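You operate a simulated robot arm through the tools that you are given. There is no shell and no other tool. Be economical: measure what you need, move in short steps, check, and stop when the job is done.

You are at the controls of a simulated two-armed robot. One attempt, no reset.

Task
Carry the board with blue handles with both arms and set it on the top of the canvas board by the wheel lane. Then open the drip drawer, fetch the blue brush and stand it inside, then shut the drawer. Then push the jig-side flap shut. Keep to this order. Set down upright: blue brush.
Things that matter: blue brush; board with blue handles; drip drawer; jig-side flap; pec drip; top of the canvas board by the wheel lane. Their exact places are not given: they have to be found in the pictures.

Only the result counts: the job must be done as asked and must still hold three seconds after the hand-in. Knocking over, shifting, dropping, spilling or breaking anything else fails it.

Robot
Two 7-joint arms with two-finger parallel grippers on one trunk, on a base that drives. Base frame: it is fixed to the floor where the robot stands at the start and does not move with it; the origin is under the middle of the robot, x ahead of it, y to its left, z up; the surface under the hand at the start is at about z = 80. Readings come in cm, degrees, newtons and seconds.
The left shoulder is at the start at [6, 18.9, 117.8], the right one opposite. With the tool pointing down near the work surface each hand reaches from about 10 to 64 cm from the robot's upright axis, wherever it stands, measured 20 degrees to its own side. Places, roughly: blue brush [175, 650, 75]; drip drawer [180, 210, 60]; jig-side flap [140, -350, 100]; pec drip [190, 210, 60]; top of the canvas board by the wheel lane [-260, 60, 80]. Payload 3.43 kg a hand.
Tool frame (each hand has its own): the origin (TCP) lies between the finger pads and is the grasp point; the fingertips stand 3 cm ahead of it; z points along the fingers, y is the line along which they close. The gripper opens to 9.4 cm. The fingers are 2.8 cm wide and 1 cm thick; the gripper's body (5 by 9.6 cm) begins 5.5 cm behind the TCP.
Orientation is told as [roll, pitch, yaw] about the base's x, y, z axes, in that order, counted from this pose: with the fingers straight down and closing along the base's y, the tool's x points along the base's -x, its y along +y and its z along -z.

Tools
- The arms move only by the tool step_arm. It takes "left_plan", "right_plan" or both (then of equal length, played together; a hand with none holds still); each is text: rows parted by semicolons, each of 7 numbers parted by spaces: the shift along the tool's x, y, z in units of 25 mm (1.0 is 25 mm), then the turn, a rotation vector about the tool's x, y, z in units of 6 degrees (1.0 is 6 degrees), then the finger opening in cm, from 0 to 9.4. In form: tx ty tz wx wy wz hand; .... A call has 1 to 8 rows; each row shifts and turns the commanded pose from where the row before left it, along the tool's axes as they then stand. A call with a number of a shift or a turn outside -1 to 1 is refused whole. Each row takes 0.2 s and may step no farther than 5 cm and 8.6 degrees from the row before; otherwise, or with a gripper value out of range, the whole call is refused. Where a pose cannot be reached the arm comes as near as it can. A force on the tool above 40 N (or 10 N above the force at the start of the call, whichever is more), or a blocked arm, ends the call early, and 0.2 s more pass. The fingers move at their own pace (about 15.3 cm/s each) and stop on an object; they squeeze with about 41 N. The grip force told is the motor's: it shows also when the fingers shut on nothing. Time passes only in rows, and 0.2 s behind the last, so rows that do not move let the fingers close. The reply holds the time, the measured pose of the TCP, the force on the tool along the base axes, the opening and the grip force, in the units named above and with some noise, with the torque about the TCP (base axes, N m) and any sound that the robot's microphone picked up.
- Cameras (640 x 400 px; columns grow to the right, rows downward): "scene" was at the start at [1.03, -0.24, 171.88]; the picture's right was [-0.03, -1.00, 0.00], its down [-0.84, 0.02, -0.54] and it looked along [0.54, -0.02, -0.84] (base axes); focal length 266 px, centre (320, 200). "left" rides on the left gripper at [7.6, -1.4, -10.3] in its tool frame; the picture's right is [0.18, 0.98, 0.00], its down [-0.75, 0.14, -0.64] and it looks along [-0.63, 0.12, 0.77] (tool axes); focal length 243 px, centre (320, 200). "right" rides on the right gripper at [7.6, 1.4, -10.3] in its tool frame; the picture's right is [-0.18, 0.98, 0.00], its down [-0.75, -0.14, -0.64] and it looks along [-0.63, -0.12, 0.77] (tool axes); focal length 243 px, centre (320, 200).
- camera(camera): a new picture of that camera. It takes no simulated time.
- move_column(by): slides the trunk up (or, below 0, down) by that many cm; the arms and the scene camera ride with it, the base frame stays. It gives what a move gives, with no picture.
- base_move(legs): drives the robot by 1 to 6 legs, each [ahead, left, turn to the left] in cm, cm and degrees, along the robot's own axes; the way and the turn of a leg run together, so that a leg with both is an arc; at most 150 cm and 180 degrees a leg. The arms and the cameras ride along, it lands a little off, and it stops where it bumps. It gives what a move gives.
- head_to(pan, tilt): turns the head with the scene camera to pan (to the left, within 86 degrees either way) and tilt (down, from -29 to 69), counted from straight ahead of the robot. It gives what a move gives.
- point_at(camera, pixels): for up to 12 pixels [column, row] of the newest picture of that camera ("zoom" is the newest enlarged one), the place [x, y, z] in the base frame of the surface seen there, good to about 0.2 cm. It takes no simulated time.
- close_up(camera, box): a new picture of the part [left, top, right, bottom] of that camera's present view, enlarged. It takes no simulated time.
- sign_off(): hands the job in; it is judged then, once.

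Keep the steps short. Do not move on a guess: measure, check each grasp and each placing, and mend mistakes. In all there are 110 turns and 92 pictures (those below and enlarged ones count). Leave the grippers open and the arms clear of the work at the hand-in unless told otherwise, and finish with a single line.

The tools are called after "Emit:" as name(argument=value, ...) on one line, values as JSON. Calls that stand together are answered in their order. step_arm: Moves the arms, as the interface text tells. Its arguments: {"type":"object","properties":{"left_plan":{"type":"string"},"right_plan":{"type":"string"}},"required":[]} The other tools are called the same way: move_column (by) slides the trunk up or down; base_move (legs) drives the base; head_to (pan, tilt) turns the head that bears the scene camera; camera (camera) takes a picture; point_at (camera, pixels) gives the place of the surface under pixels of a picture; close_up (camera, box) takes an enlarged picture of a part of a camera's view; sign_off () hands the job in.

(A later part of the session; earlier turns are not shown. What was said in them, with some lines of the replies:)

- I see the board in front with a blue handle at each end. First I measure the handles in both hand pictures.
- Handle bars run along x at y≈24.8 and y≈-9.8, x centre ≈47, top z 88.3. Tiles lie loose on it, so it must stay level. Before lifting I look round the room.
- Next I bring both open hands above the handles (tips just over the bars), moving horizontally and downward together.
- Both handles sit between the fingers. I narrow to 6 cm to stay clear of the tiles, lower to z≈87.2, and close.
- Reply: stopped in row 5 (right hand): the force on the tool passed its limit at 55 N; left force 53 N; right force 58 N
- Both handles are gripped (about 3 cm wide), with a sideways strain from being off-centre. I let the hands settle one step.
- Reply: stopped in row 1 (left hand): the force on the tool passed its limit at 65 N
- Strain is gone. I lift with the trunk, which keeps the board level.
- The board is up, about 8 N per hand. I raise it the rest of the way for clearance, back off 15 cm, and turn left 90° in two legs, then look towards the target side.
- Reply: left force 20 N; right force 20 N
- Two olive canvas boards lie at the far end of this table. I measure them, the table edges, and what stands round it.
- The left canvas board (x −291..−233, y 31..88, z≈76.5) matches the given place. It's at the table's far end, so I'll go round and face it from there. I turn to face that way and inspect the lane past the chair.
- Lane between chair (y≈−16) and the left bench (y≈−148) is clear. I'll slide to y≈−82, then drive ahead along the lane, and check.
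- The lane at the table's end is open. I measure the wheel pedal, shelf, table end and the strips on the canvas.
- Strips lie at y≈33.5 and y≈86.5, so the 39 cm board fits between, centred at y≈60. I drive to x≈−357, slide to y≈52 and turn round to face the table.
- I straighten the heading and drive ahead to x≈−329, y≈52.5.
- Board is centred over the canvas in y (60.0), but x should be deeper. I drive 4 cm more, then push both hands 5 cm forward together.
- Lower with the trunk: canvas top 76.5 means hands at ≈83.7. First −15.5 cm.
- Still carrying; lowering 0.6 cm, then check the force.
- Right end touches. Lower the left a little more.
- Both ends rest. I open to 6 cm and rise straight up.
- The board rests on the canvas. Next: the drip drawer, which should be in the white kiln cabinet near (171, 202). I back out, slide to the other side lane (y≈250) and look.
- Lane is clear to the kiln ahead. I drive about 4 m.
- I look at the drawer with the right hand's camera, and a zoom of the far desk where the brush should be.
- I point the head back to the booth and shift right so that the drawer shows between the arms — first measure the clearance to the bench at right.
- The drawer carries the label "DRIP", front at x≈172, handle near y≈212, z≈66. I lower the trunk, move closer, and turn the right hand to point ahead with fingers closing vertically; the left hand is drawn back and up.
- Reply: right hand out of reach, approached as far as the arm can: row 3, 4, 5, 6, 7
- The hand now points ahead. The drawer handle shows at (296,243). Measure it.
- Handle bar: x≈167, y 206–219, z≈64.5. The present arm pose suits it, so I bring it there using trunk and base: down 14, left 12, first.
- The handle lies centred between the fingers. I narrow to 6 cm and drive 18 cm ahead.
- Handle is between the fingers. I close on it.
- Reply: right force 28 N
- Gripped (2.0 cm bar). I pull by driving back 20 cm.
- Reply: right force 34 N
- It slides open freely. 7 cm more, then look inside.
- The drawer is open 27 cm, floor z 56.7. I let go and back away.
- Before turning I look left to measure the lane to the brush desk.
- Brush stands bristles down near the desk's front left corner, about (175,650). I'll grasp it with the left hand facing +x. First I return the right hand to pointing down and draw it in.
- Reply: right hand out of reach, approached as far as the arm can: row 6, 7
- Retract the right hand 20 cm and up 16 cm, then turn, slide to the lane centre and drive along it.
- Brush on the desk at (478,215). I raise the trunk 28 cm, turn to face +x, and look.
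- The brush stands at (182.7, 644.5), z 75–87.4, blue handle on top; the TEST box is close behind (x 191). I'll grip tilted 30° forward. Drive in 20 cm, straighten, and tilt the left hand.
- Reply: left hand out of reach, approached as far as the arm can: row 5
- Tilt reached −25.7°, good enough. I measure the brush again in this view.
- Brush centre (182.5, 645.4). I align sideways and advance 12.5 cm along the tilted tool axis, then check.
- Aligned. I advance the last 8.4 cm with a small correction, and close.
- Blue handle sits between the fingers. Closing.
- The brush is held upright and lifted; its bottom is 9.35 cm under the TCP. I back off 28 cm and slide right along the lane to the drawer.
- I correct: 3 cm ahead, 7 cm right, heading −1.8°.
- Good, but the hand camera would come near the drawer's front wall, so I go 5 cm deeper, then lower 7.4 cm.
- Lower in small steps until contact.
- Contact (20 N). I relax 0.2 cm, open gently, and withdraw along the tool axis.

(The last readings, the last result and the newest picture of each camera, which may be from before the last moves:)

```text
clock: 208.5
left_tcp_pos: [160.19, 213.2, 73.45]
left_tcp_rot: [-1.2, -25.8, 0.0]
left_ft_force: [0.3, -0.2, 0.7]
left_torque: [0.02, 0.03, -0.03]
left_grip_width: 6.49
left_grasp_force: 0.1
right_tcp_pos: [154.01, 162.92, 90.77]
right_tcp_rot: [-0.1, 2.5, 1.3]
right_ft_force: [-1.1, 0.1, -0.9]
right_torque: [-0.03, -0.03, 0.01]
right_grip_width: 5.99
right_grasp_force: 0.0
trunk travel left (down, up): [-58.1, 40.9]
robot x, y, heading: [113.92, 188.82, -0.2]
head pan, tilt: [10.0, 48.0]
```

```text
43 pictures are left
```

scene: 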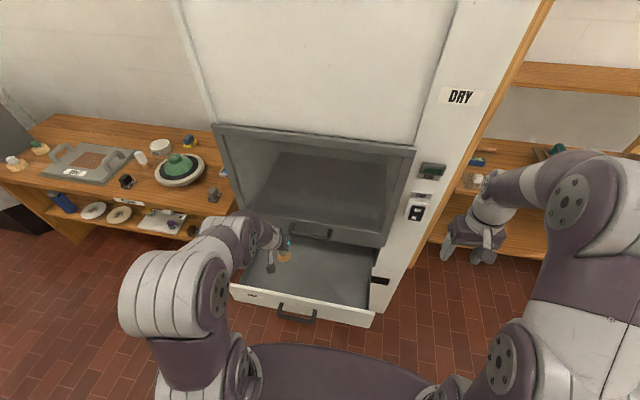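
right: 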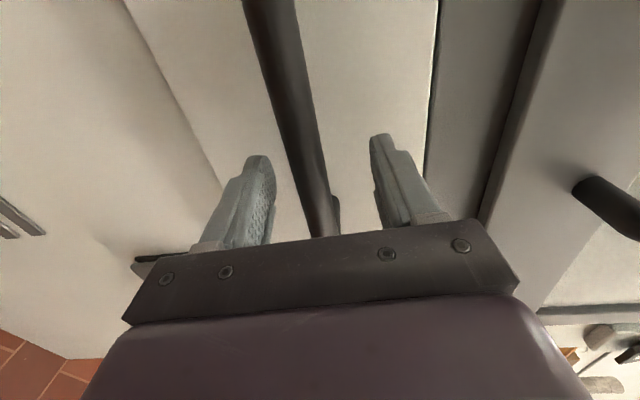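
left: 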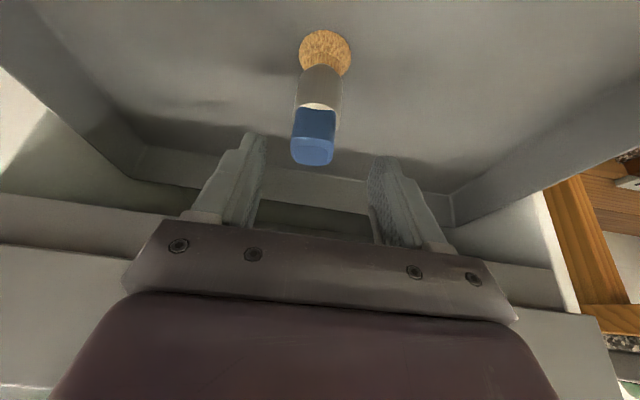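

The brush stands in the drawer. I lift clear, back out 32 cm, shift left 13 to be beside the handle, close the fingers and lower to z≈65 for pushing.

Emit:
move_column(by=9)

Emit:
base_move(legs=[[-28, 0, 0], [0, 15, 0.2]])

Emit:
step_arm(left_plan="0 0 0 0 0 0 0;0 0 0 0 0 0 0;0 0 0 0 0 0 0")

Emit:
move_column(by=-16.5)

Emit:
camera(camera="scene")

```text
clock: 209.8
left_tcp_pos: [160.15, 213.26, 82.3]
left_tcp_rot: [-1.3, -25.7, -0.1]
left_ft_force: [-0.4, -0.1, 0.4]
left_torque: [-0.01, -0.02, 0.02]
left_grip_width: 6.49
left_grasp_force: 0.2
right_tcp_pos: [154.14, 163.02, 99.71]
right_tcp_rot: [-0.1, 2.6, 1.3]
right_ft_force: [-0.2, -0.8, 0.1]
right_torque: [0.0, 0.02, 0.01]
right_grip_width: 5.99
right_grasp_force: 0.1
trunk travel left (down, up): [-67.1, 31.9]
robot x, y, heading: [114.11, 189.31, -0.5]
head pan, tilt: [10.0, 48.0]
```

```text
clock: 212.7
left_tcp_pos: [131.51, 228.79, 82.27]
left_tcp_rot: [-1.3, -25.7, 0.4]
left_ft_force: [-0.1, -0.3, -0.4]
left_torque: [0.0, -0.02, -0.04]
left_grip_width: 6.52
left_grasp_force: 0.0
right_tcp_pos: [125.71, 178.59, 99.93]
right_tcp_rot: [-0.2, 2.7, 1.5]
right_ft_force: [-0.3, -0.2, 0.1]
right_torque: [-0.04, -0.01, -0.03]
right_grip_width: 5.99
right_grasp_force: 0.2
trunk travel left (down, up): [-67.1, 31.9]
robot x, y, heading: [85.54, 204.77, -0.0]
head pan, tilt: [10.0, 48.0]
```

```text
clock: 213.5
left_tcp_pos: [131.55, 228.77, 82.32]
left_tcp_rot: [-1.2, -25.6, 0.3]
left_ft_force: [-0.5, -0.3, -0.5]
left_torque: [-0.01, 0.02, 0.05]
left_grip_width: 0.0
left_grasp_force: 32.9
right_tcp_pos: [125.69, 178.41, 99.67]
right_tcp_rot: [-0.1, 2.5, 1.6]
right_ft_force: [-0.3, 0.0, -0.7]
right_torque: [0.01, 0.0, -0.03]
right_grip_width: 5.97
right_grasp_force: 0.0
trunk travel left (down, up): [-67.1, 31.9]
robot x, y, heading: [85.74, 204.69, 0.1]
head pan, tilt: [10.0, 48.0]
```

```text
clock: 215.4
left_tcp_pos: [131.58, 228.83, 65.89]
left_tcp_rot: [-1.2, -25.8, 0.3]
left_ft_force: [0.8, -0.6, 0.1]
left_torque: [-0.01, 0.0, 0.0]
left_grip_width: 0.02
left_grasp_force: 33.3
right_tcp_pos: [125.64, 178.5, 83.2]
right_tcp_rot: [-0.2, 2.7, 1.6]
right_ft_force: [-0.6, 0.4, 0.7]
right_torque: [0.01, -0.01, 0.02]
right_grip_width: 6.02
right_grasp_force: 0.0
trunk travel left (down, up): [-50.6, 48.4]
robot x, y, heading: [85.38, 204.49, 0.5]
head pan, tilt: [10.0, 48.0]
```

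```text
42 pictures are left
```

scene: 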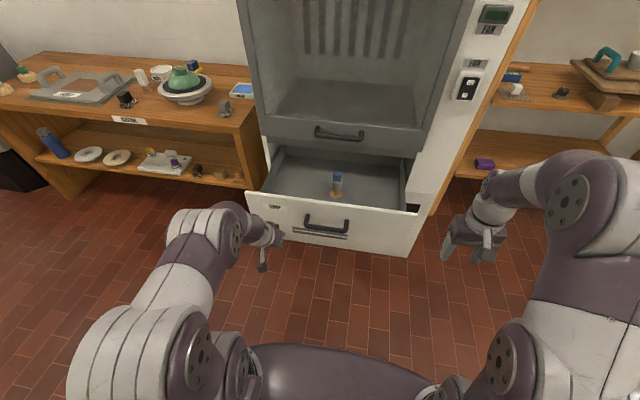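

The brush stands well. I retract the hand 15 cm horizontally, then drive up to just short of the drawer front so the arm can do a slow push.

Emit:
step_arm(left_plan="0.9 0 -0.435 0 0 0 0;0.9 0 -0.435 0 0 0 0;0.9 0 -0.435 0 0 0 0;0.9 0 -0.435 0 0 0 0;0.9 0 -0.435 0 0 0 0")

Emit:
base_move(legs=[[21, 0, 0]])

Emit:
camera(camera="left")

```text
clock: 216.6
left_tcp_pos: [118.93, 228.79, 66.06]
left_tcp_rot: [-1.2, -25.8, 0.5]
left_ft_force: [-0.8, 0.1, -0.7]
left_torque: [0.04, -0.01, -0.02]
left_grip_width: 0.01
left_grasp_force: 33.4
right_tcp_pos: [125.76, 178.56, 83.25]
right_tcp_rot: [-0.1, 2.6, 1.6]
right_ft_force: [-0.3, -0.2, -0.2]
right_torque: [0.02, -0.03, -0.01]
right_grip_width: 5.98
right_grasp_force: 0.1
trunk travel left (down, up): [-50.6, 48.4]
robot x, y, heading: [85.45, 204.69, -0.1]
head pan, tilt: [10.0, 48.0]
```

```text
clock: 218.2
left_tcp_pos: [140.19, 228.68, 65.88]
left_tcp_rot: [-1.2, -25.7, 0.1]
left_ft_force: [0.0, -0.3, -0.7]
left_torque: [-0.04, -0.01, 0.01]
left_grip_width: 0.0
left_grasp_force: 33.1
right_tcp_pos: [146.73, 178.42, 83.26]
right_tcp_rot: [-0.2, 2.5, 1.4]
right_ft_force: [-0.2, -0.2, 0.3]
right_torque: [0.02, -0.02, -0.04]
right_grip_width: 6.01
right_grasp_force: 0.1
trunk travel left (down, up): [-50.6, 48.4]
robot x, y, heading: [106.87, 204.38, 0.1]
head pan, tilt: [10.0, 48.0]
```

```text
41 pictures are left
```

left: 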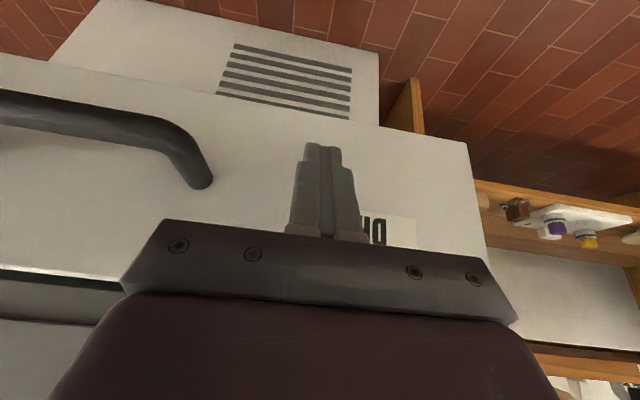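

Fingertips face the front beside the handle, clear. Push slowly, 1 cm per row.

Emit:
step_arm(left_plan="-0.36 0 0.174 0 0 0 0;-0.36 0 0.174 0 0 0 0;-0.36 0 0.174 0 0 0 0;-0.36 0 0.174 0 0 0 0;-0.36 0 0.174 0 0 0 0;-0.36 0 0.174 0 0 0 0;-0.36 0 0.174 0 0 0 0;-0.36 0 0.174 0 0 0 0")

Emit:
camera(camera="scene")

```text
clock: 220.0
left_tcp_pos: [148.16, 228.59, 66.0]
left_tcp_rot: [-1.2, -25.7, 0.1]
left_ft_force: [-1.4, 0.1, -0.7]
left_torque: [-0.02, 0.09, -0.01]
left_grip_width: 0.03
left_grasp_force: 33.7
right_tcp_pos: [146.69, 178.38, 83.25]
right_tcp_rot: [0.0, 2.5, 1.5]
right_ft_force: [-0.1, 0.0, -0.1]
right_torque: [0.0, 0.0, 0.01]
right_grip_width: 5.99
right_grasp_force: 0.0
trunk travel left (down, up): [-50.6, 48.4]
robot x, y, heading: [106.92, 204.63, 0.0]
head pan, tilt: [10.0, 48.0]
```

```text
40 pictures are left
```

scene: 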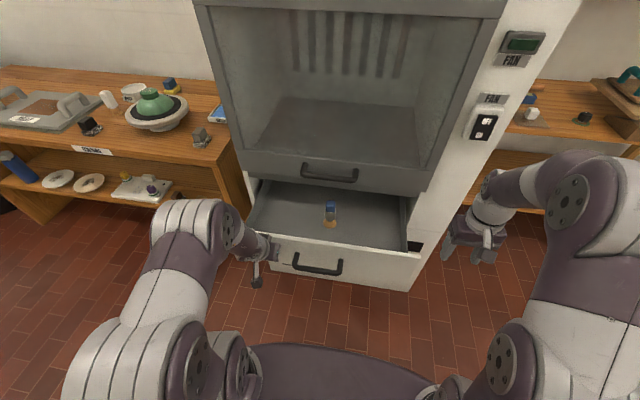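

Moving. Continue pushing.

Emit:
step_arm(left_plan="-0.36 0 0.174 0 0 0 0;-0.36 0 0.174 0 0 0 0;-0.36 0 0.174 0 0 0 0;-0.36 0 0.174 0 0 0 0;-0.36 0 0.174 0 0 0 0;-0.36 0 0.174 0 0 0 0;-0.36 0 0.174 0 0 0 0;-0.36 0 0.174 0 0 0 0")

Emit:
close_up(camera="scene", box=[210, 130, 450, 290])

```text
clock: 221.8
left_tcp_pos: [155.97, 228.59, 65.93]
left_tcp_rot: [-1.2, -25.8, 0.2]
left_ft_force: [0.4, 0.2, 0.7]
left_torque: [-0.02, -0.01, 0.0]
left_grip_width: 0.01
left_grasp_force: 33.3
right_tcp_pos: [146.61, 178.38, 83.26]
right_tcp_rot: [-0.1, 2.6, 1.4]
right_ft_force: [0.2, 0.4, 0.3]
right_torque: [-0.02, -0.01, -0.01]
right_grip_width: 5.99
right_grasp_force: 0.0
trunk travel left (down, up): [-50.6, 48.4]
robot x, y, heading: [106.83, 204.4, -0.5]
head pan, tilt: [10.0, 48.0]
```

```text
2.50 times, centred on (330, 210) of scene
```

zoom: 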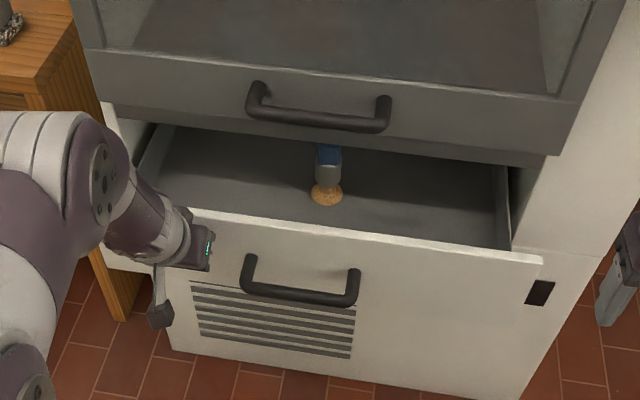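

Brush upright and sliding under the panel. Continue, with a check.

Emit:
step_arm(left_plan="-0.36 0 0.174 0 0 0 0;-0.36 0 0.174 0 0 0 0;-0.36 0 0.174 0 0 0 0;-0.36 0 0.174 0 0 0 0;-0.36 0 0.174 0 0 0 0")

Emit:
close_up(camera="scene", box=[210, 130, 450, 290])

```text
clock: 223.0
left_tcp_pos: [161.03, 228.63, 65.94]
left_tcp_rot: [-1.2, -25.9, 0.1]
left_ft_force: [0.3, 0.2, -0.3]
left_torque: [-0.05, -0.01, 0.01]
left_grip_width: 0.0
left_grasp_force: 32.6
right_tcp_pos: [146.62, 178.22, 83.19]
right_tcp_rot: [-0.2, 2.6, 1.3]
right_ft_force: [-1.0, 0.9, -0.2]
right_torque: [0.0, 0.02, 0.01]
right_grip_width: 5.98
right_grasp_force: 0.0
trunk travel left (down, up): [-50.6, 48.4]
robot x, y, heading: [106.33, 204.52, 0.0]
head pan, tilt: [10.0, 48.0]
```

```text
2.50 times, centred on (330, 210) of scene
```

zoom: 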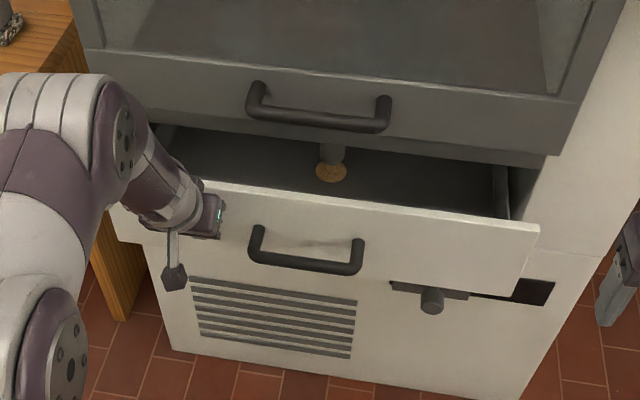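

Still upright. Push the remaining ≈8 cm.

Emit:
step_arm(left_plan="-0.36 0 0.174 0 0 0 0;-0.36 0 0.174 0 0 0 0;-0.36 0 0.174 0 0 0 0;-0.36 0 0.174 0 0 0 0;-0.36 0 0.174 0 0 0 0;-0.36 0 0.174 0 0 0 0;-0.36 0 0.174 0 0 0 0;-0.36 0 0.174 0 0 0 0")

Emit:
close_up(camera="scene", box=[210, 130, 450, 290])

```text
clock: 224.8
left_tcp_pos: [168.97, 228.62, 66.03]
left_tcp_rot: [-1.2, -25.7, 0.2]
left_ft_force: [-1.1, 0.9, 0.0]
left_torque: [0.03, 0.09, 0.04]
left_grip_width: 0.02
left_grasp_force: 32.4
right_tcp_pos: [146.62, 178.4, 83.38]
right_tcp_rot: [-0.1, 2.7, 1.5]
right_ft_force: [0.1, 0.4, -1.3]
right_torque: [0.0, 0.02, 0.0]
right_grip_width: 5.96
right_grasp_force: 0.1
trunk travel left (down, up): [-50.6, 48.4]
robot x, y, heading: [106.35, 204.19, -0.2]
head pan, tilt: [10.0, 48.0]
```

```text
2.50 times, centred on (330, 210) of scene
```

zoom: 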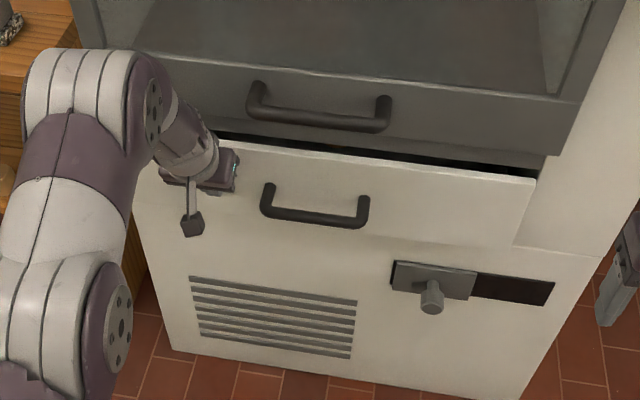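

Nearly shut; push until it stops.

Emit:
step_arm(left_plan="-0.18 0 0.087 0 0 0 0;-0.18 0 0.087 0 0 0 0;-0.18 0 0.087 0 0 0 0;-0.18 0 0.087 0 0 0 0")

Emit:
point_at(camera="zoom", pixels=[[400, 190], [450, 220], [320, 240], [400, 240], [500, 220]])

```text
clock: 225.7
left_tcp_pos: [169.63, 228.54, 65.67]
left_tcp_rot: [-1.3, -24.8, 0.2]
left_ft_force: [-16.5, 1.1, 7.8]
left_torque: [0.04, 0.23, 0.07]
left_grip_width: 0.0
left_grasp_force: 33.2
right_tcp_pos: [146.32, 178.37, 83.34]
right_tcp_rot: [-0.1, 2.4, 1.5]
right_ft_force: [0.3, -0.7, -0.4]
right_torque: [0.0, -0.02, 0.0]
right_grip_width: 6.02
right_grasp_force: 0.1
trunk travel left (down, up): [-50.6, 48.4]
robot x, y, heading: [106.47, 204.35, -0.2]
head pan, tilt: [10.0, 48.0]
stopped in row 4 (left hand): the force on the tool passed its limit at 46 N (the readings are from after the stop); the commanded pose is now the measured one
```

```text
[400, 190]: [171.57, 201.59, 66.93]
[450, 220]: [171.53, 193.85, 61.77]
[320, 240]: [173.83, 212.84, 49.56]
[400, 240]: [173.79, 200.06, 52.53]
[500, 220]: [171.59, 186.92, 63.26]
```

It met its stop (46 N). I back off and check the drawer front (172.1 when shut at the start).

Emit:
base_move(legs=[[-30, 0, 0]])

Emit:
camera(camera="scene")

```text
clock: 227.7
left_tcp_pos: [139.62, 228.64, 65.75]
left_tcp_rot: [-1.4, -25.0, 0.3]
left_ft_force: [0.0, -0.8, -0.1]
left_torque: [-0.02, 0.0, -0.02]
left_grip_width: 0.01
left_grasp_force: 32.5
right_tcp_pos: [116.34, 178.41, 83.27]
right_tcp_rot: [-0.1, 2.5, 1.5]
right_ft_force: [0.0, -0.1, 0.1]
right_torque: [0.0, 0.0, 0.03]
right_grip_width: 6.01
right_grasp_force: 0.0
trunk travel left (down, up): [-50.6, 48.4]
robot x, y, heading: [76.05, 204.64, 0.3]
head pan, tilt: [10.0, 48.0]
```

```text
36 pictures are left
```

scene: 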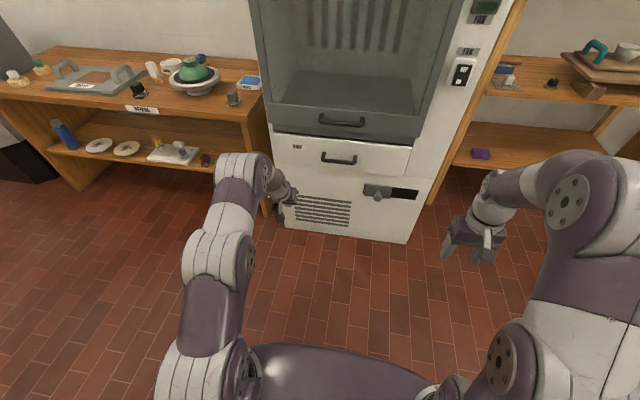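

Emit:
point_at(camera="scene", pixels=[[310, 150], [380, 160], [400, 155], [340, 145]])

```text
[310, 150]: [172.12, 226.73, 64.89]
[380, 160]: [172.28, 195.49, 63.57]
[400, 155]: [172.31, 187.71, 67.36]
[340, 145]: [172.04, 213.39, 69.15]
```

The drawer is shut (front x 172.1–172.3). Next the flap at about [140, −350, 100]. I draw the left hand in, raise the trunk, back to the aisle x≈−25, turn right and drive down the aisle.

Emit:
step_arm(left_plan="0.9 0 -0.435 0 0 0 3;0.9 0 -0.435 0 0 0 3;0.9 0 -0.435 0 0 0 3;0.9 0 -0.435 0 0 0 3;0.9 0 -0.435 0 0 0 3;0.9 0 -0.435 0 0 0 3;0.9 0 -0.435 0 0 0 3;0.9 0 -0.435 0 0 0 3")

Emit:
move_column(by=32)

Emit:
base_move(legs=[[-102, 0, 0], [0, 0, -90], [150, 0, 0], [130, 0, 0]])

Emit:
head_to(pan=15, tilt=25)

Emit:
camera(camera="scene")

```text
clock: 229.5
left_tcp_pos: [119.56, 228.72, 66.12]
left_tcp_rot: [-1.3, -24.9, 0.2]
left_ft_force: [0.5, 0.0, 0.0]
left_torque: [0.02, 0.01, -0.01]
left_grip_width: 3.0
left_grasp_force: 0.2
right_tcp_pos: [116.37, 178.4, 83.42]
right_tcp_rot: [0.0, 2.7, 1.5]
right_ft_force: [-0.5, 0.7, 0.4]
right_torque: [0.0, -0.01, 0.0]
right_grip_width: 5.99
right_grasp_force: 0.1
trunk travel left (down, up): [-50.6, 48.4]
robot x, y, heading: [76.33, 204.15, -0.2]
head pan, tilt: [10.0, 48.0]
```

```text
clock: 232.7
left_tcp_pos: [119.59, 228.63, 98.07]
left_tcp_rot: [-1.4, -25.0, 0.2]
left_ft_force: [0.5, -0.4, -0.4]
left_torque: [-0.01, 0.02, -0.02]
left_grip_width: 3.0
left_grasp_force: 0.0
right_tcp_pos: [116.44, 178.32, 115.25]
right_tcp_rot: [-0.2, 2.6, 1.4]
right_ft_force: [0.1, 0.7, 0.6]
right_torque: [-0.01, -0.02, -0.03]
right_grip_width: 6.0
right_grasp_force: 0.1
trunk travel left (down, up): [-82.6, 16.4]
robot x, y, heading: [76.26, 204.62, 0.2]
head pan, tilt: [10.0, 48.0]
```

```text
clock: 255.0
left_tcp_pos: [-0.7, -117.57, 98.23]
left_tcp_rot: [-1.5, -24.9, -89.1]
left_ft_force: [-0.7, 0.7, -0.2]
left_torque: [0.03, 0.02, -0.01]
left_grip_width: 2.98
left_grasp_force: 0.1
right_tcp_pos: [-51.05, -115.03, 115.34]
right_tcp_rot: [0.0, 2.6, -87.8]
right_ft_force: [0.2, -0.1, 0.2]
right_torque: [0.01, 0.0, 0.01]
right_grip_width: 6.0
right_grasp_force: 0.0
trunk travel left (down, up): [-82.6, 16.4]
robot x, y, heading: [-25.42, -74.76, -89.0]
head pan, tilt: [10.0, 48.0]
```

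```text
clock: 255.9
left_tcp_pos: [-0.67, -117.7, 98.15]
left_tcp_rot: [-1.4, -24.9, -89.1]
left_ft_force: [0.0, 0.1, 0.9]
left_torque: [-0.03, -0.03, -0.01]
left_grip_width: 3.01
left_grasp_force: 0.1
right_tcp_pos: [-50.96, -115.03, 115.23]
right_tcp_rot: [-0.2, 2.6, -87.8]
right_ft_force: [-0.6, 0.5, 0.0]
right_torque: [0.0, 0.02, 0.0]
right_grip_width: 5.97
right_grasp_force: 0.0
trunk travel left (down, up): [-82.6, 16.4]
robot x, y, heading: [-25.65, -74.7, -89.2]
head pan, tilt: [15.0, 25.0]
```

```text
35 pictures are left
```

scene: 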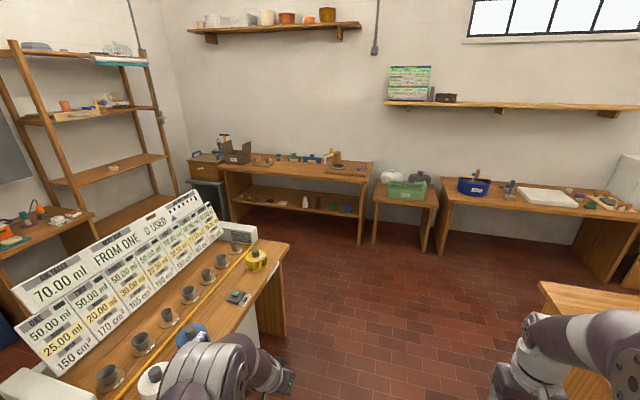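

Emit:
close_up(camera="scene", box=[170, 110, 390, 250])

Emit:
point_at(camera="scene", pixels=[[238, 147], [238, 158], [228, 150], [250, 148], [230, 170], [365, 180], [290, 245], [288, 330], [440, 250], [540, 285], [205, 160], [362, 240]])

```text
2.86 times, centred on (280, 180) of scene
```

zoom: 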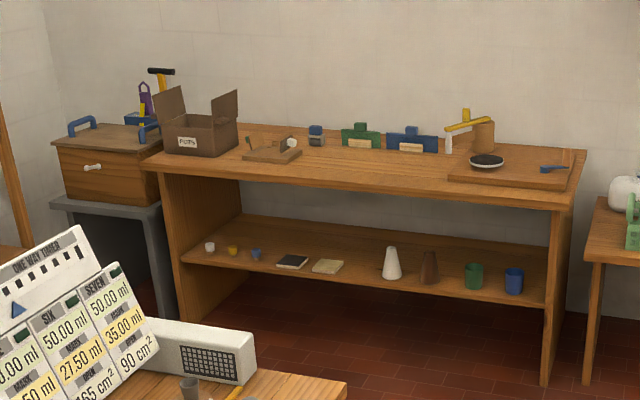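

```text
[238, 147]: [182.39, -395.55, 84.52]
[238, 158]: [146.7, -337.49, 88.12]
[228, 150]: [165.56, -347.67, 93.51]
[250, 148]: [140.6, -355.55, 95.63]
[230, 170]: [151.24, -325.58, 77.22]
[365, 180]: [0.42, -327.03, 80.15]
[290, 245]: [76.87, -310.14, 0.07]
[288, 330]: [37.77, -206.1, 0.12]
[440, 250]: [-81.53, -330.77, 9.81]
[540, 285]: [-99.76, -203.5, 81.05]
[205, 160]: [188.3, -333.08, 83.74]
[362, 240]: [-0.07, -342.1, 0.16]
```

The "POTS" box on the wall bench has two open flaps; the one at (140.6, −355, z≈96), facing the jigs, is the jig-side flap. I drive ahead to y≈−262 and slide left to x≈90.

Emit:
base_move(legs=[[95, 0, -1], [92, 0, 0], [0, 115, 0]])

Emit:
head_to(pan=25, tilt=40)

Emit:
camera(camera="scene")

```text
clock: 270.9
left_tcp_pos: [112.82, -309.18, 98.03]
left_tcp_rot: [-1.3, -24.8, -91.4]
left_ft_force: [-0.1, 0.8, -0.4]
left_torque: [-0.01, 0.0, -0.01]
left_grip_width: 2.99
left_grasp_force: 0.1
right_tcp_pos: [62.62, -304.64, 115.23]
right_tcp_rot: [0.0, 2.6, -90.1]
right_ft_force: [-0.3, -0.3, 0.3]
right_torque: [0.02, 0.0, 0.0]
right_grip_width: 6.0
right_grasp_force: 0.1
trunk travel left (down, up): [-82.6, 16.4]
robot x, y, heading: [89.42, -265.43, -91.7]
head pan, tilt: [15.0, 25.0]
```

```text
clock: 271.6
left_tcp_pos: [112.84, -309.23, 98.05]
left_tcp_rot: [-1.4, -24.9, -91.4]
left_ft_force: [-0.4, -0.1, 0.1]
left_torque: [-0.01, 0.01, -0.01]
left_grip_width: 3.02
left_grasp_force: 0.0
right_tcp_pos: [62.55, -304.65, 115.36]
right_tcp_rot: [-0.1, 2.6, -90.1]
right_ft_force: [-0.3, -0.2, -0.2]
right_torque: [0.02, 0.03, 0.03]
right_grip_width: 5.99
right_grasp_force: 0.1
trunk travel left (down, up): [-82.6, 16.4]
robot x, y, heading: [89.84, -265.05, -91.5]
head pan, tilt: [25.0, 40.0]
```

```text
33 pictures are left
```

scene: 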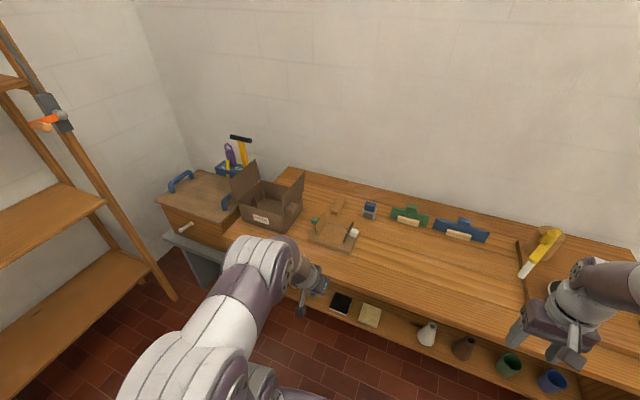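

Emit:
close_up(camera="scene", box=[200, 140, 360, 260])

Emit:
point_at(camera="zoom", pixels=[[395, 150], [390, 190], [345, 205], [410, 145], [400, 260], [290, 350], [165, 265], [185, 175], [335, 240], [240, 200], [460, 380], [560, 330]])

```text
3.33 times, centred on (280, 200) of scene
```

zoom: 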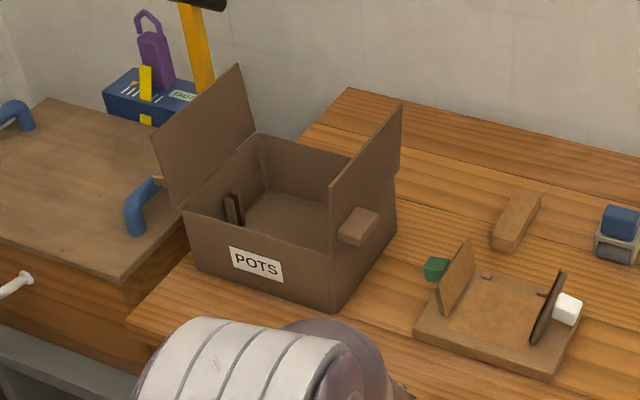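

```text
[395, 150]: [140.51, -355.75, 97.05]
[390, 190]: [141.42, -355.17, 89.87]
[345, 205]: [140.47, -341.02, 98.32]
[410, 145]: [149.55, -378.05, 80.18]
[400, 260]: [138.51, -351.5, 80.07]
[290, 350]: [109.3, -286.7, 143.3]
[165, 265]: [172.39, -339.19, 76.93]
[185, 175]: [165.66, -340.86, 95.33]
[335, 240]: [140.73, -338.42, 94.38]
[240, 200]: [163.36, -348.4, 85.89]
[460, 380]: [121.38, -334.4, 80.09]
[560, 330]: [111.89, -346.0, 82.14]
```

Measure the flap's edges, the small ledge on it, and the hinge.

Emit:
point_at(camera="zoom", pixels=[[332, 188], [400, 108], [358, 215], [358, 236], [343, 232], [375, 218], [333, 250], [398, 185], [335, 295], [240, 70], [156, 140], [180, 205]])

Emit:
close_up(camera="scene", box=[265, 160, 315, 220])

```text
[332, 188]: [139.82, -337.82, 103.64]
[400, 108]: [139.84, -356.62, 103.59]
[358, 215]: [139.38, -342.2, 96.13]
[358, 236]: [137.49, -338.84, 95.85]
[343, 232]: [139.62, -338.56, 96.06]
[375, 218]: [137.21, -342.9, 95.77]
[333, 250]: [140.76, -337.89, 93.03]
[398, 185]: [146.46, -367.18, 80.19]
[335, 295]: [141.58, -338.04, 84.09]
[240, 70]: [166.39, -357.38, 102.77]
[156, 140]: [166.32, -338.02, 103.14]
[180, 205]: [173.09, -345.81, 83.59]
```

```text
6.67 times, centred on (290, 190) of scene
```

zoom: 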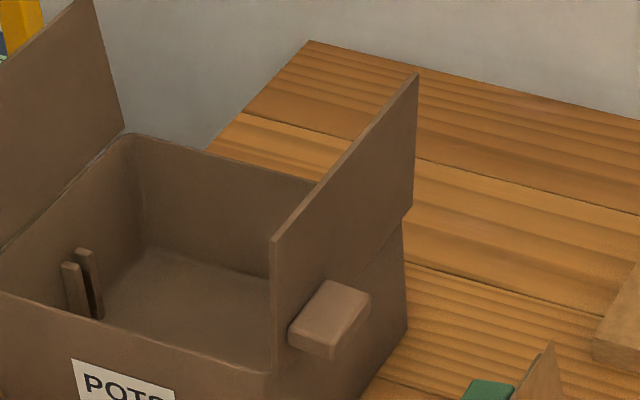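

The flap: hinge z≈92, x≈141; top z 103.6; small knob at y −338..−343. I'll push it at y≈−349 above the knob with closed fingers. First base: left 20, ahead 22, straighten; fingers closed.

Emit:
base_move(legs=[[0, 20, 1.5], [22, 0, 0]])

Emit:
step_arm(left_plan="0 0 -0.5 0 0 0 0;0 0 -0.5 0 0 0 0;0 0 0 0 0 0 0")

Emit:
camera(camera="scene")

```text
clock: 274.5
left_tcp_pos: [133.83, -330.7, 98.0]
left_tcp_rot: [-1.4, -25.0, -90.0]
left_ft_force: [-0.6, 0.3, 0.3]
left_torque: [0.02, 0.01, 0.03]
left_grip_width: 3.0
left_grasp_force: 0.1
right_tcp_pos: [83.75, -327.37, 115.32]
right_tcp_rot: [-0.1, 2.4, -88.6]
right_ft_force: [-0.2, -0.2, 0.0]
right_torque: [0.03, 0.0, 0.02]
right_grip_width: 5.99
right_grasp_force: 0.0
trunk travel left (down, up): [-82.6, 16.4]
robot x, y, heading: [109.86, -287.68, -89.9]
head pan, tilt: [25.0, 40.0]
```

```text
clock: 275.3
left_tcp_pos: [134.04, -329.66, 100.23]
left_tcp_rot: [-1.4, -24.9, -89.8]
left_ft_force: [-0.5, -0.3, 0.6]
left_torque: [0.02, -0.02, -0.01]
left_grip_width: 0.0
left_grasp_force: 33.1
right_tcp_pos: [83.72, -327.46, 115.25]
right_tcp_rot: [0.0, 2.6, -88.5]
right_ft_force: [-0.1, -0.2, -0.9]
right_torque: [-0.02, 0.03, -0.01]
right_grip_width: 5.98
right_grasp_force: 0.0
trunk travel left (down, up): [-82.6, 16.4]
robot x, y, heading: [110.06, -287.7, -90.1]
head pan, tilt: [25.0, 40.0]
```

```text
30 pictures are left
```

scene: 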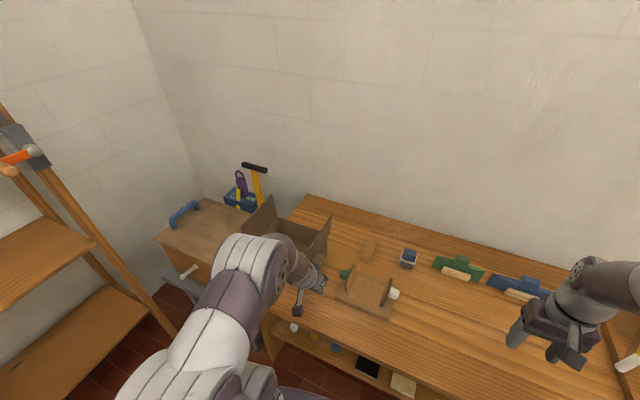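

Now move the hand forward 18.5 cm along −y, staying at x≈132.5 beside the flap.

Emit:
step_arm(left_plan="-0.84 -0.3 0.37 0 0 0 0;-0.84 -0.3 0.37 0 0 0 0;-0.84 0 0.37 0 0 0 0;-0.84 0 0.37 0 0 0 0;-0.84 0 0.37 0 0 0 0;-0.84 0 0.37 0 0 0 0;-0.84 0 0.37 0 0 0 0;-0.84 0 0.37 0 0 0 0")

Emit:
close_up(camera="scene", box=[220, 170, 400, 290])

Emit:
camera(camera="left")

```text
clock: 277.1
left_tcp_pos: [132.45, -348.06, 100.9]
left_tcp_rot: [-1.4, -24.9, -89.9]
left_ft_force: [-0.4, 0.4, -0.2]
left_torque: [0.0, 0.0, -0.05]
left_grip_width: 0.01
left_grasp_force: 33.2
right_tcp_pos: [83.72, -327.47, 115.25]
right_tcp_rot: [-0.1, 2.6, -88.7]
right_ft_force: [-0.2, -0.1, 0.3]
right_torque: [0.0, 0.02, 0.0]
right_grip_width: 5.98
right_grasp_force: 0.0
trunk travel left (down, up): [-82.6, 16.4]
robot x, y, heading: [110.06, -287.55, -89.9]
head pan, tilt: [25.0, 40.0]
```

```text
3.33 times, centred on (310, 230) of scene
```

zoom: 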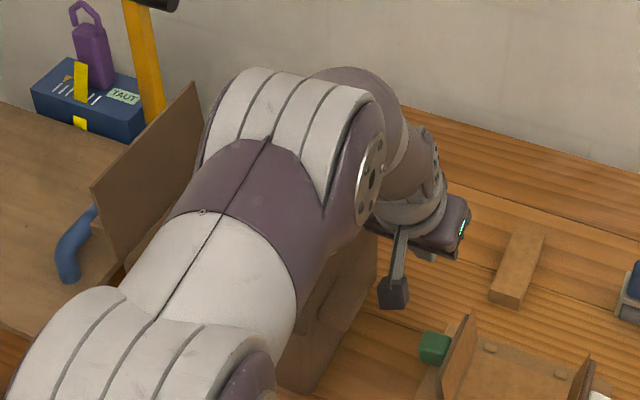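

```text
28 pictures are left
```

left: 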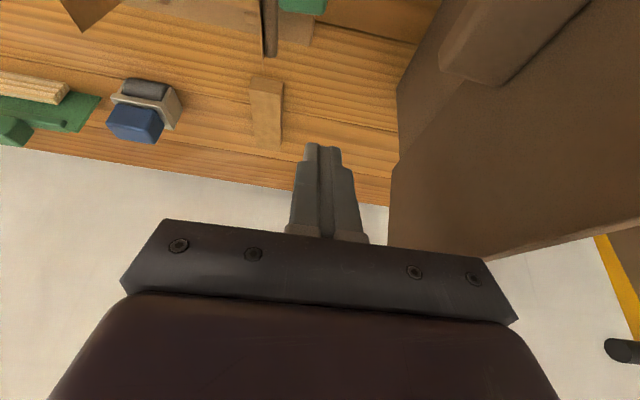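

Hand is beside the flap, level with it. I push toward +x 11 cm slowly, tips at z≈98.5.

Emit:
step_arm(left_plan="0 0.5 -0.2 0 0 0 0;0 0.55 0 0 0 0 0;0 0.55 0 0 0 0 0;0 0.55 0 0 0 0 0;0 0.55 0 0 0 0 0;0 0.55 0 0 0 0 0;0 0.55 0 0 0 0 0;0 0.55 0 0 0 0 0")

Emit:
camera(camera="left")

Emit:
close_up(camera="scene", box=[200, 160, 380, 280])

```text
clock: 278.9
left_tcp_pos: [143.49, -347.82, 101.02]
left_tcp_rot: [-1.4, -24.9, -89.9]
left_ft_force: [-0.8, -0.8, 0.4]
left_torque: [-0.04, 0.0, 0.0]
left_grip_width: 0.0
left_grasp_force: 33.3
right_tcp_pos: [83.74, -327.46, 115.42]
right_tcp_rot: [-0.2, 2.5, -88.6]
right_ft_force: [0.4, 0.4, 0.6]
right_torque: [-0.04, -0.03, 0.01]
right_grip_width: 5.99
right_grasp_force: 0.1
trunk travel left (down, up): [-82.6, 16.4]
robot x, y, heading: [109.83, -287.41, -90.0]
head pan, tilt: [25.0, 40.0]
```

```text
27 pictures are left
```

left: 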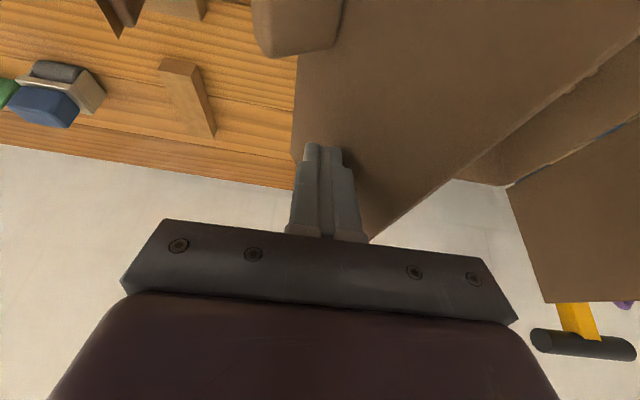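

```text
3.33 times, centred on (290, 220) of scene
```

zoom: 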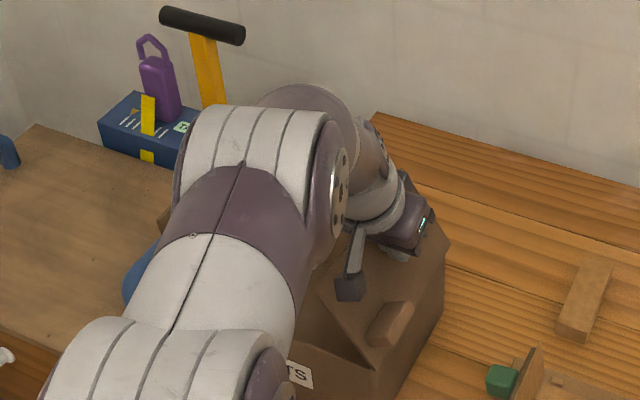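

The flap is leaning in. Before lowering, I check how near the forearm is to the other flap.

Emit:
point_at(camera="zoom", pixels=[[185, 170], [200, 130], [160, 210], [240, 110], [300, 95], [165, 225], [140, 270]])

Emit:
point_at(camera="left", pixels=[[515, 190], [545, 295], [640, 300], [600, 200], [440, 190], [400, 210]])

```text
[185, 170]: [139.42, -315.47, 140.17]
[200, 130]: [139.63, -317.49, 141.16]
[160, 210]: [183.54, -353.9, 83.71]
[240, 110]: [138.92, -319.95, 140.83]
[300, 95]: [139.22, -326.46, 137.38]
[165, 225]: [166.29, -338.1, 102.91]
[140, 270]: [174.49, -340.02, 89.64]
```

```text
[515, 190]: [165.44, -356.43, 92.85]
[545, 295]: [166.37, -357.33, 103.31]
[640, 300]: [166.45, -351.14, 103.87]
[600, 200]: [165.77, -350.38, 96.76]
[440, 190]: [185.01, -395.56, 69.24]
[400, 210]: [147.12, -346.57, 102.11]
```

Forearm is at z≈140, clear. I now follow the arc: inward and down, to lay the flap flat.

Emit:
step_arm(left_plan="0.085 0.6 0.18 0 0 0 0;0.17 0.48 0.36 0 0 0 0;0.2 0.4 0.43 0 0 0 0;0.2 0.32 0.43 0 0 0 0;0.17 0.16 0.36 0 0 0 0;0.13 0 0.29 0 0 0 0")

Emit:
camera(camera="left")

Emit:
close_up(camera="scene", box=[200, 160, 380, 280])

```text
clock: 280.3
left_tcp_pos: [148.17, -347.91, 95.83]
left_tcp_rot: [-1.1, -25.5, -89.9]
left_ft_force: [0.0, 5.0, 22.3]
left_torque: [0.15, -0.02, 0.07]
left_grip_width: 0.03
left_grasp_force: 32.8
right_tcp_pos: [83.75, -327.21, 115.43]
right_tcp_rot: [-0.1, 2.4, -88.6]
right_ft_force: [0.6, -1.4, -0.4]
right_torque: [0.01, 0.01, 0.01]
right_grip_width: 5.99
right_grasp_force: 0.0
trunk travel left (down, up): [-82.6, 16.4]
robot x, y, heading: [109.89, -287.29, -90.1]
head pan, tilt: [25.0, 40.0]
```

```text
25 pictures are left
```

left: 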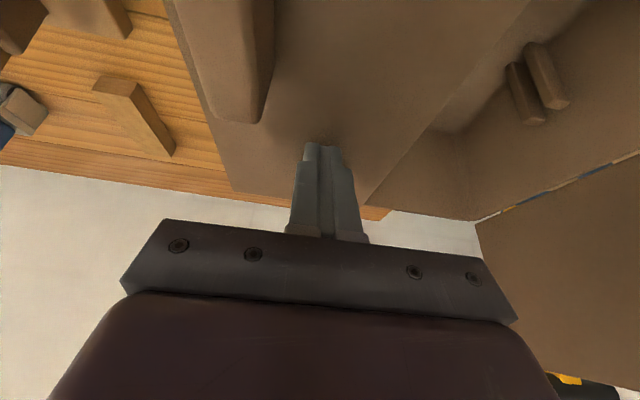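

```text
3.33 times, centred on (290, 220) of scene
```

zoom: 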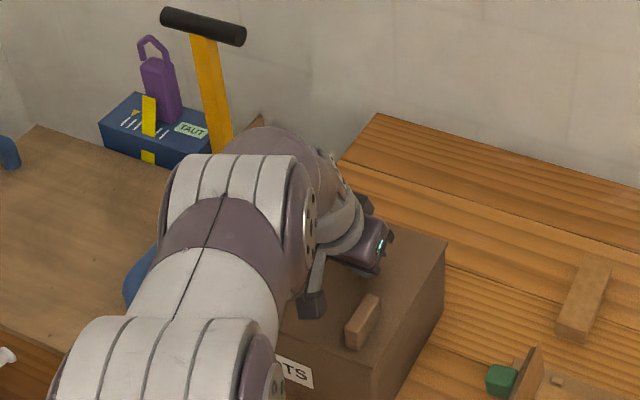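

22 N upward: the flap has reached its stop. I check its flatness.

Emit:
point_at(camera="left", pixels=[[280, 130], [350, 90], [430, 60], [240, 165], [370, 180], [300, 60]])

Emit:
step_arm(left_plan="0.04 0 0.09 0 0 0 0;0 0 0 0 0 0 0")

```text
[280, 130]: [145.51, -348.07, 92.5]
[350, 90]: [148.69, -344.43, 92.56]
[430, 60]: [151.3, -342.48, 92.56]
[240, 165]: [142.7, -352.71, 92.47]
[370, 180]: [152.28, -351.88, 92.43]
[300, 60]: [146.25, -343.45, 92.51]
```

```text
clock: 281.0
left_tcp_pos: [148.29, -348.21, 95.88]
left_tcp_rot: [-0.8, -25.9, -89.9]
left_ft_force: [-0.9, 8.9, 18.2]
left_torque: [0.3, 0.05, -0.05]
left_grip_width: 0.0
left_grasp_force: 33.0
right_tcp_pos: [83.61, -327.06, 115.46]
right_tcp_rot: [0.0, 2.5, -88.6]
right_ft_force: [0.0, 0.3, -0.1]
right_torque: [-0.01, 0.0, -0.02]
right_grip_width: 6.0
right_grasp_force: 0.1
trunk travel left (down, up): [-82.6, 16.4]
robot x, y, heading: [109.95, -287.25, -89.7]
head pan, tilt: [25.0, 40.0]
stopped in row 2 (left hand): the force on the tool passed its limit at 41 N (the readings are from after the stop); the commanded pose is now the measured one
```

The flap lies flat (z 92.5 all over). I rise straight up, back away, open the grippers and check it stays shut.

Emit:
move_column(by=14)

Emit:
base_move(legs=[[-28, 0, 0]])

Emit:
step_arm(left_plan="0 0 0 0 0 0 9;0 0 0 0 0 0 9;0 0 0 0 0 0 9", right_plan="0 0 0 0 0 0 9;0 0 0 0 0 0 9;0 0 0 0 0 0 9")

Emit:
camera(camera="scene")

Emit:
close_up(camera="scene", box=[190, 140, 370, 260])

```text
clock: 282.7
left_tcp_pos: [148.3, -348.19, 109.4]
left_tcp_rot: [-1.0, -25.5, -90.0]
left_ft_force: [0.2, 0.8, 0.4]
left_torque: [0.0, -0.02, 0.0]
left_grip_width: 0.0
left_grasp_force: 32.8
right_tcp_pos: [83.68, -327.52, 129.19]
right_tcp_rot: [-0.1, 2.6, -88.7]
right_ft_force: [1.2, 0.0, -0.3]
right_torque: [0.02, 0.02, -0.01]
right_grip_width: 5.99
right_grasp_force: 0.0
trunk travel left (down, up): [-96.6, 2.4]
robot x, y, heading: [110.21, -287.56, -90.3]
head pan, tilt: [25.0, 40.0]
```

```text
clock: 284.6
left_tcp_pos: [148.62, -319.99, 109.36]
left_tcp_rot: [-1.0, -25.3, -89.8]
left_ft_force: [-0.3, 0.4, -0.2]
left_torque: [0.0, 0.02, 0.01]
left_grip_width: 0.01
left_grasp_force: 32.9
right_tcp_pos: [83.9, -299.58, 129.23]
right_tcp_rot: [-0.1, 2.7, -88.3]
right_ft_force: [0.3, 0.3, -0.1]
right_torque: [-0.04, 0.02, 0.02]
right_grip_width: 6.01
right_grasp_force: 0.1
trunk travel left (down, up): [-96.6, 2.4]
robot x, y, heading: [109.77, -259.11, -89.7]
head pan, tilt: [25.0, 40.0]
```

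```text
clock: 285.4
left_tcp_pos: [148.59, -319.82, 109.51]
left_tcp_rot: [-0.9, -25.6, -89.7]
left_ft_force: [0.7, 0.5, 0.5]
left_torque: [0.02, 0.0, 0.01]
left_grip_width: 9.01
left_grasp_force: 0.1
right_tcp_pos: [84.0, -299.23, 129.26]
right_tcp_rot: [-0.1, 2.5, -88.3]
right_ft_force: [-0.1, 0.4, -0.4]
right_torque: [0.04, 0.03, 0.0]
right_grip_width: 8.99
right_grasp_force: 0.1
trunk travel left (down, up): [-96.6, 2.4]
robot x, y, heading: [109.92, -259.2, -89.8]
head pan, tilt: [25.0, 40.0]
```

```text
23 pictures are left
```

scene: 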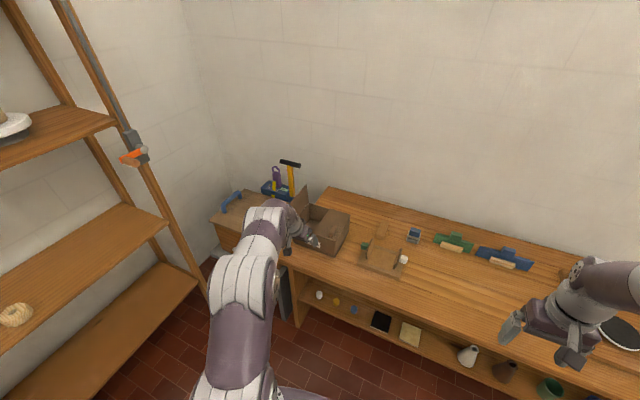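

```text
3.33 times, centred on (280, 200) of scene
```

zoom: 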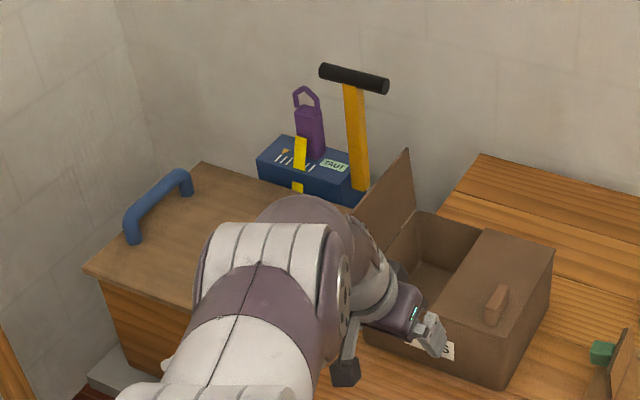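

Flap lies shut and holds; the other flap is untouched, the hands are open and clear. Handing in.

Emit:
sign_off()

```text
The job is handed in.
```

The board is set on the canvas board, the blue brush stands upright in the shut drip drawer, and the jig-side flap is pushed shut; the job is handed in.
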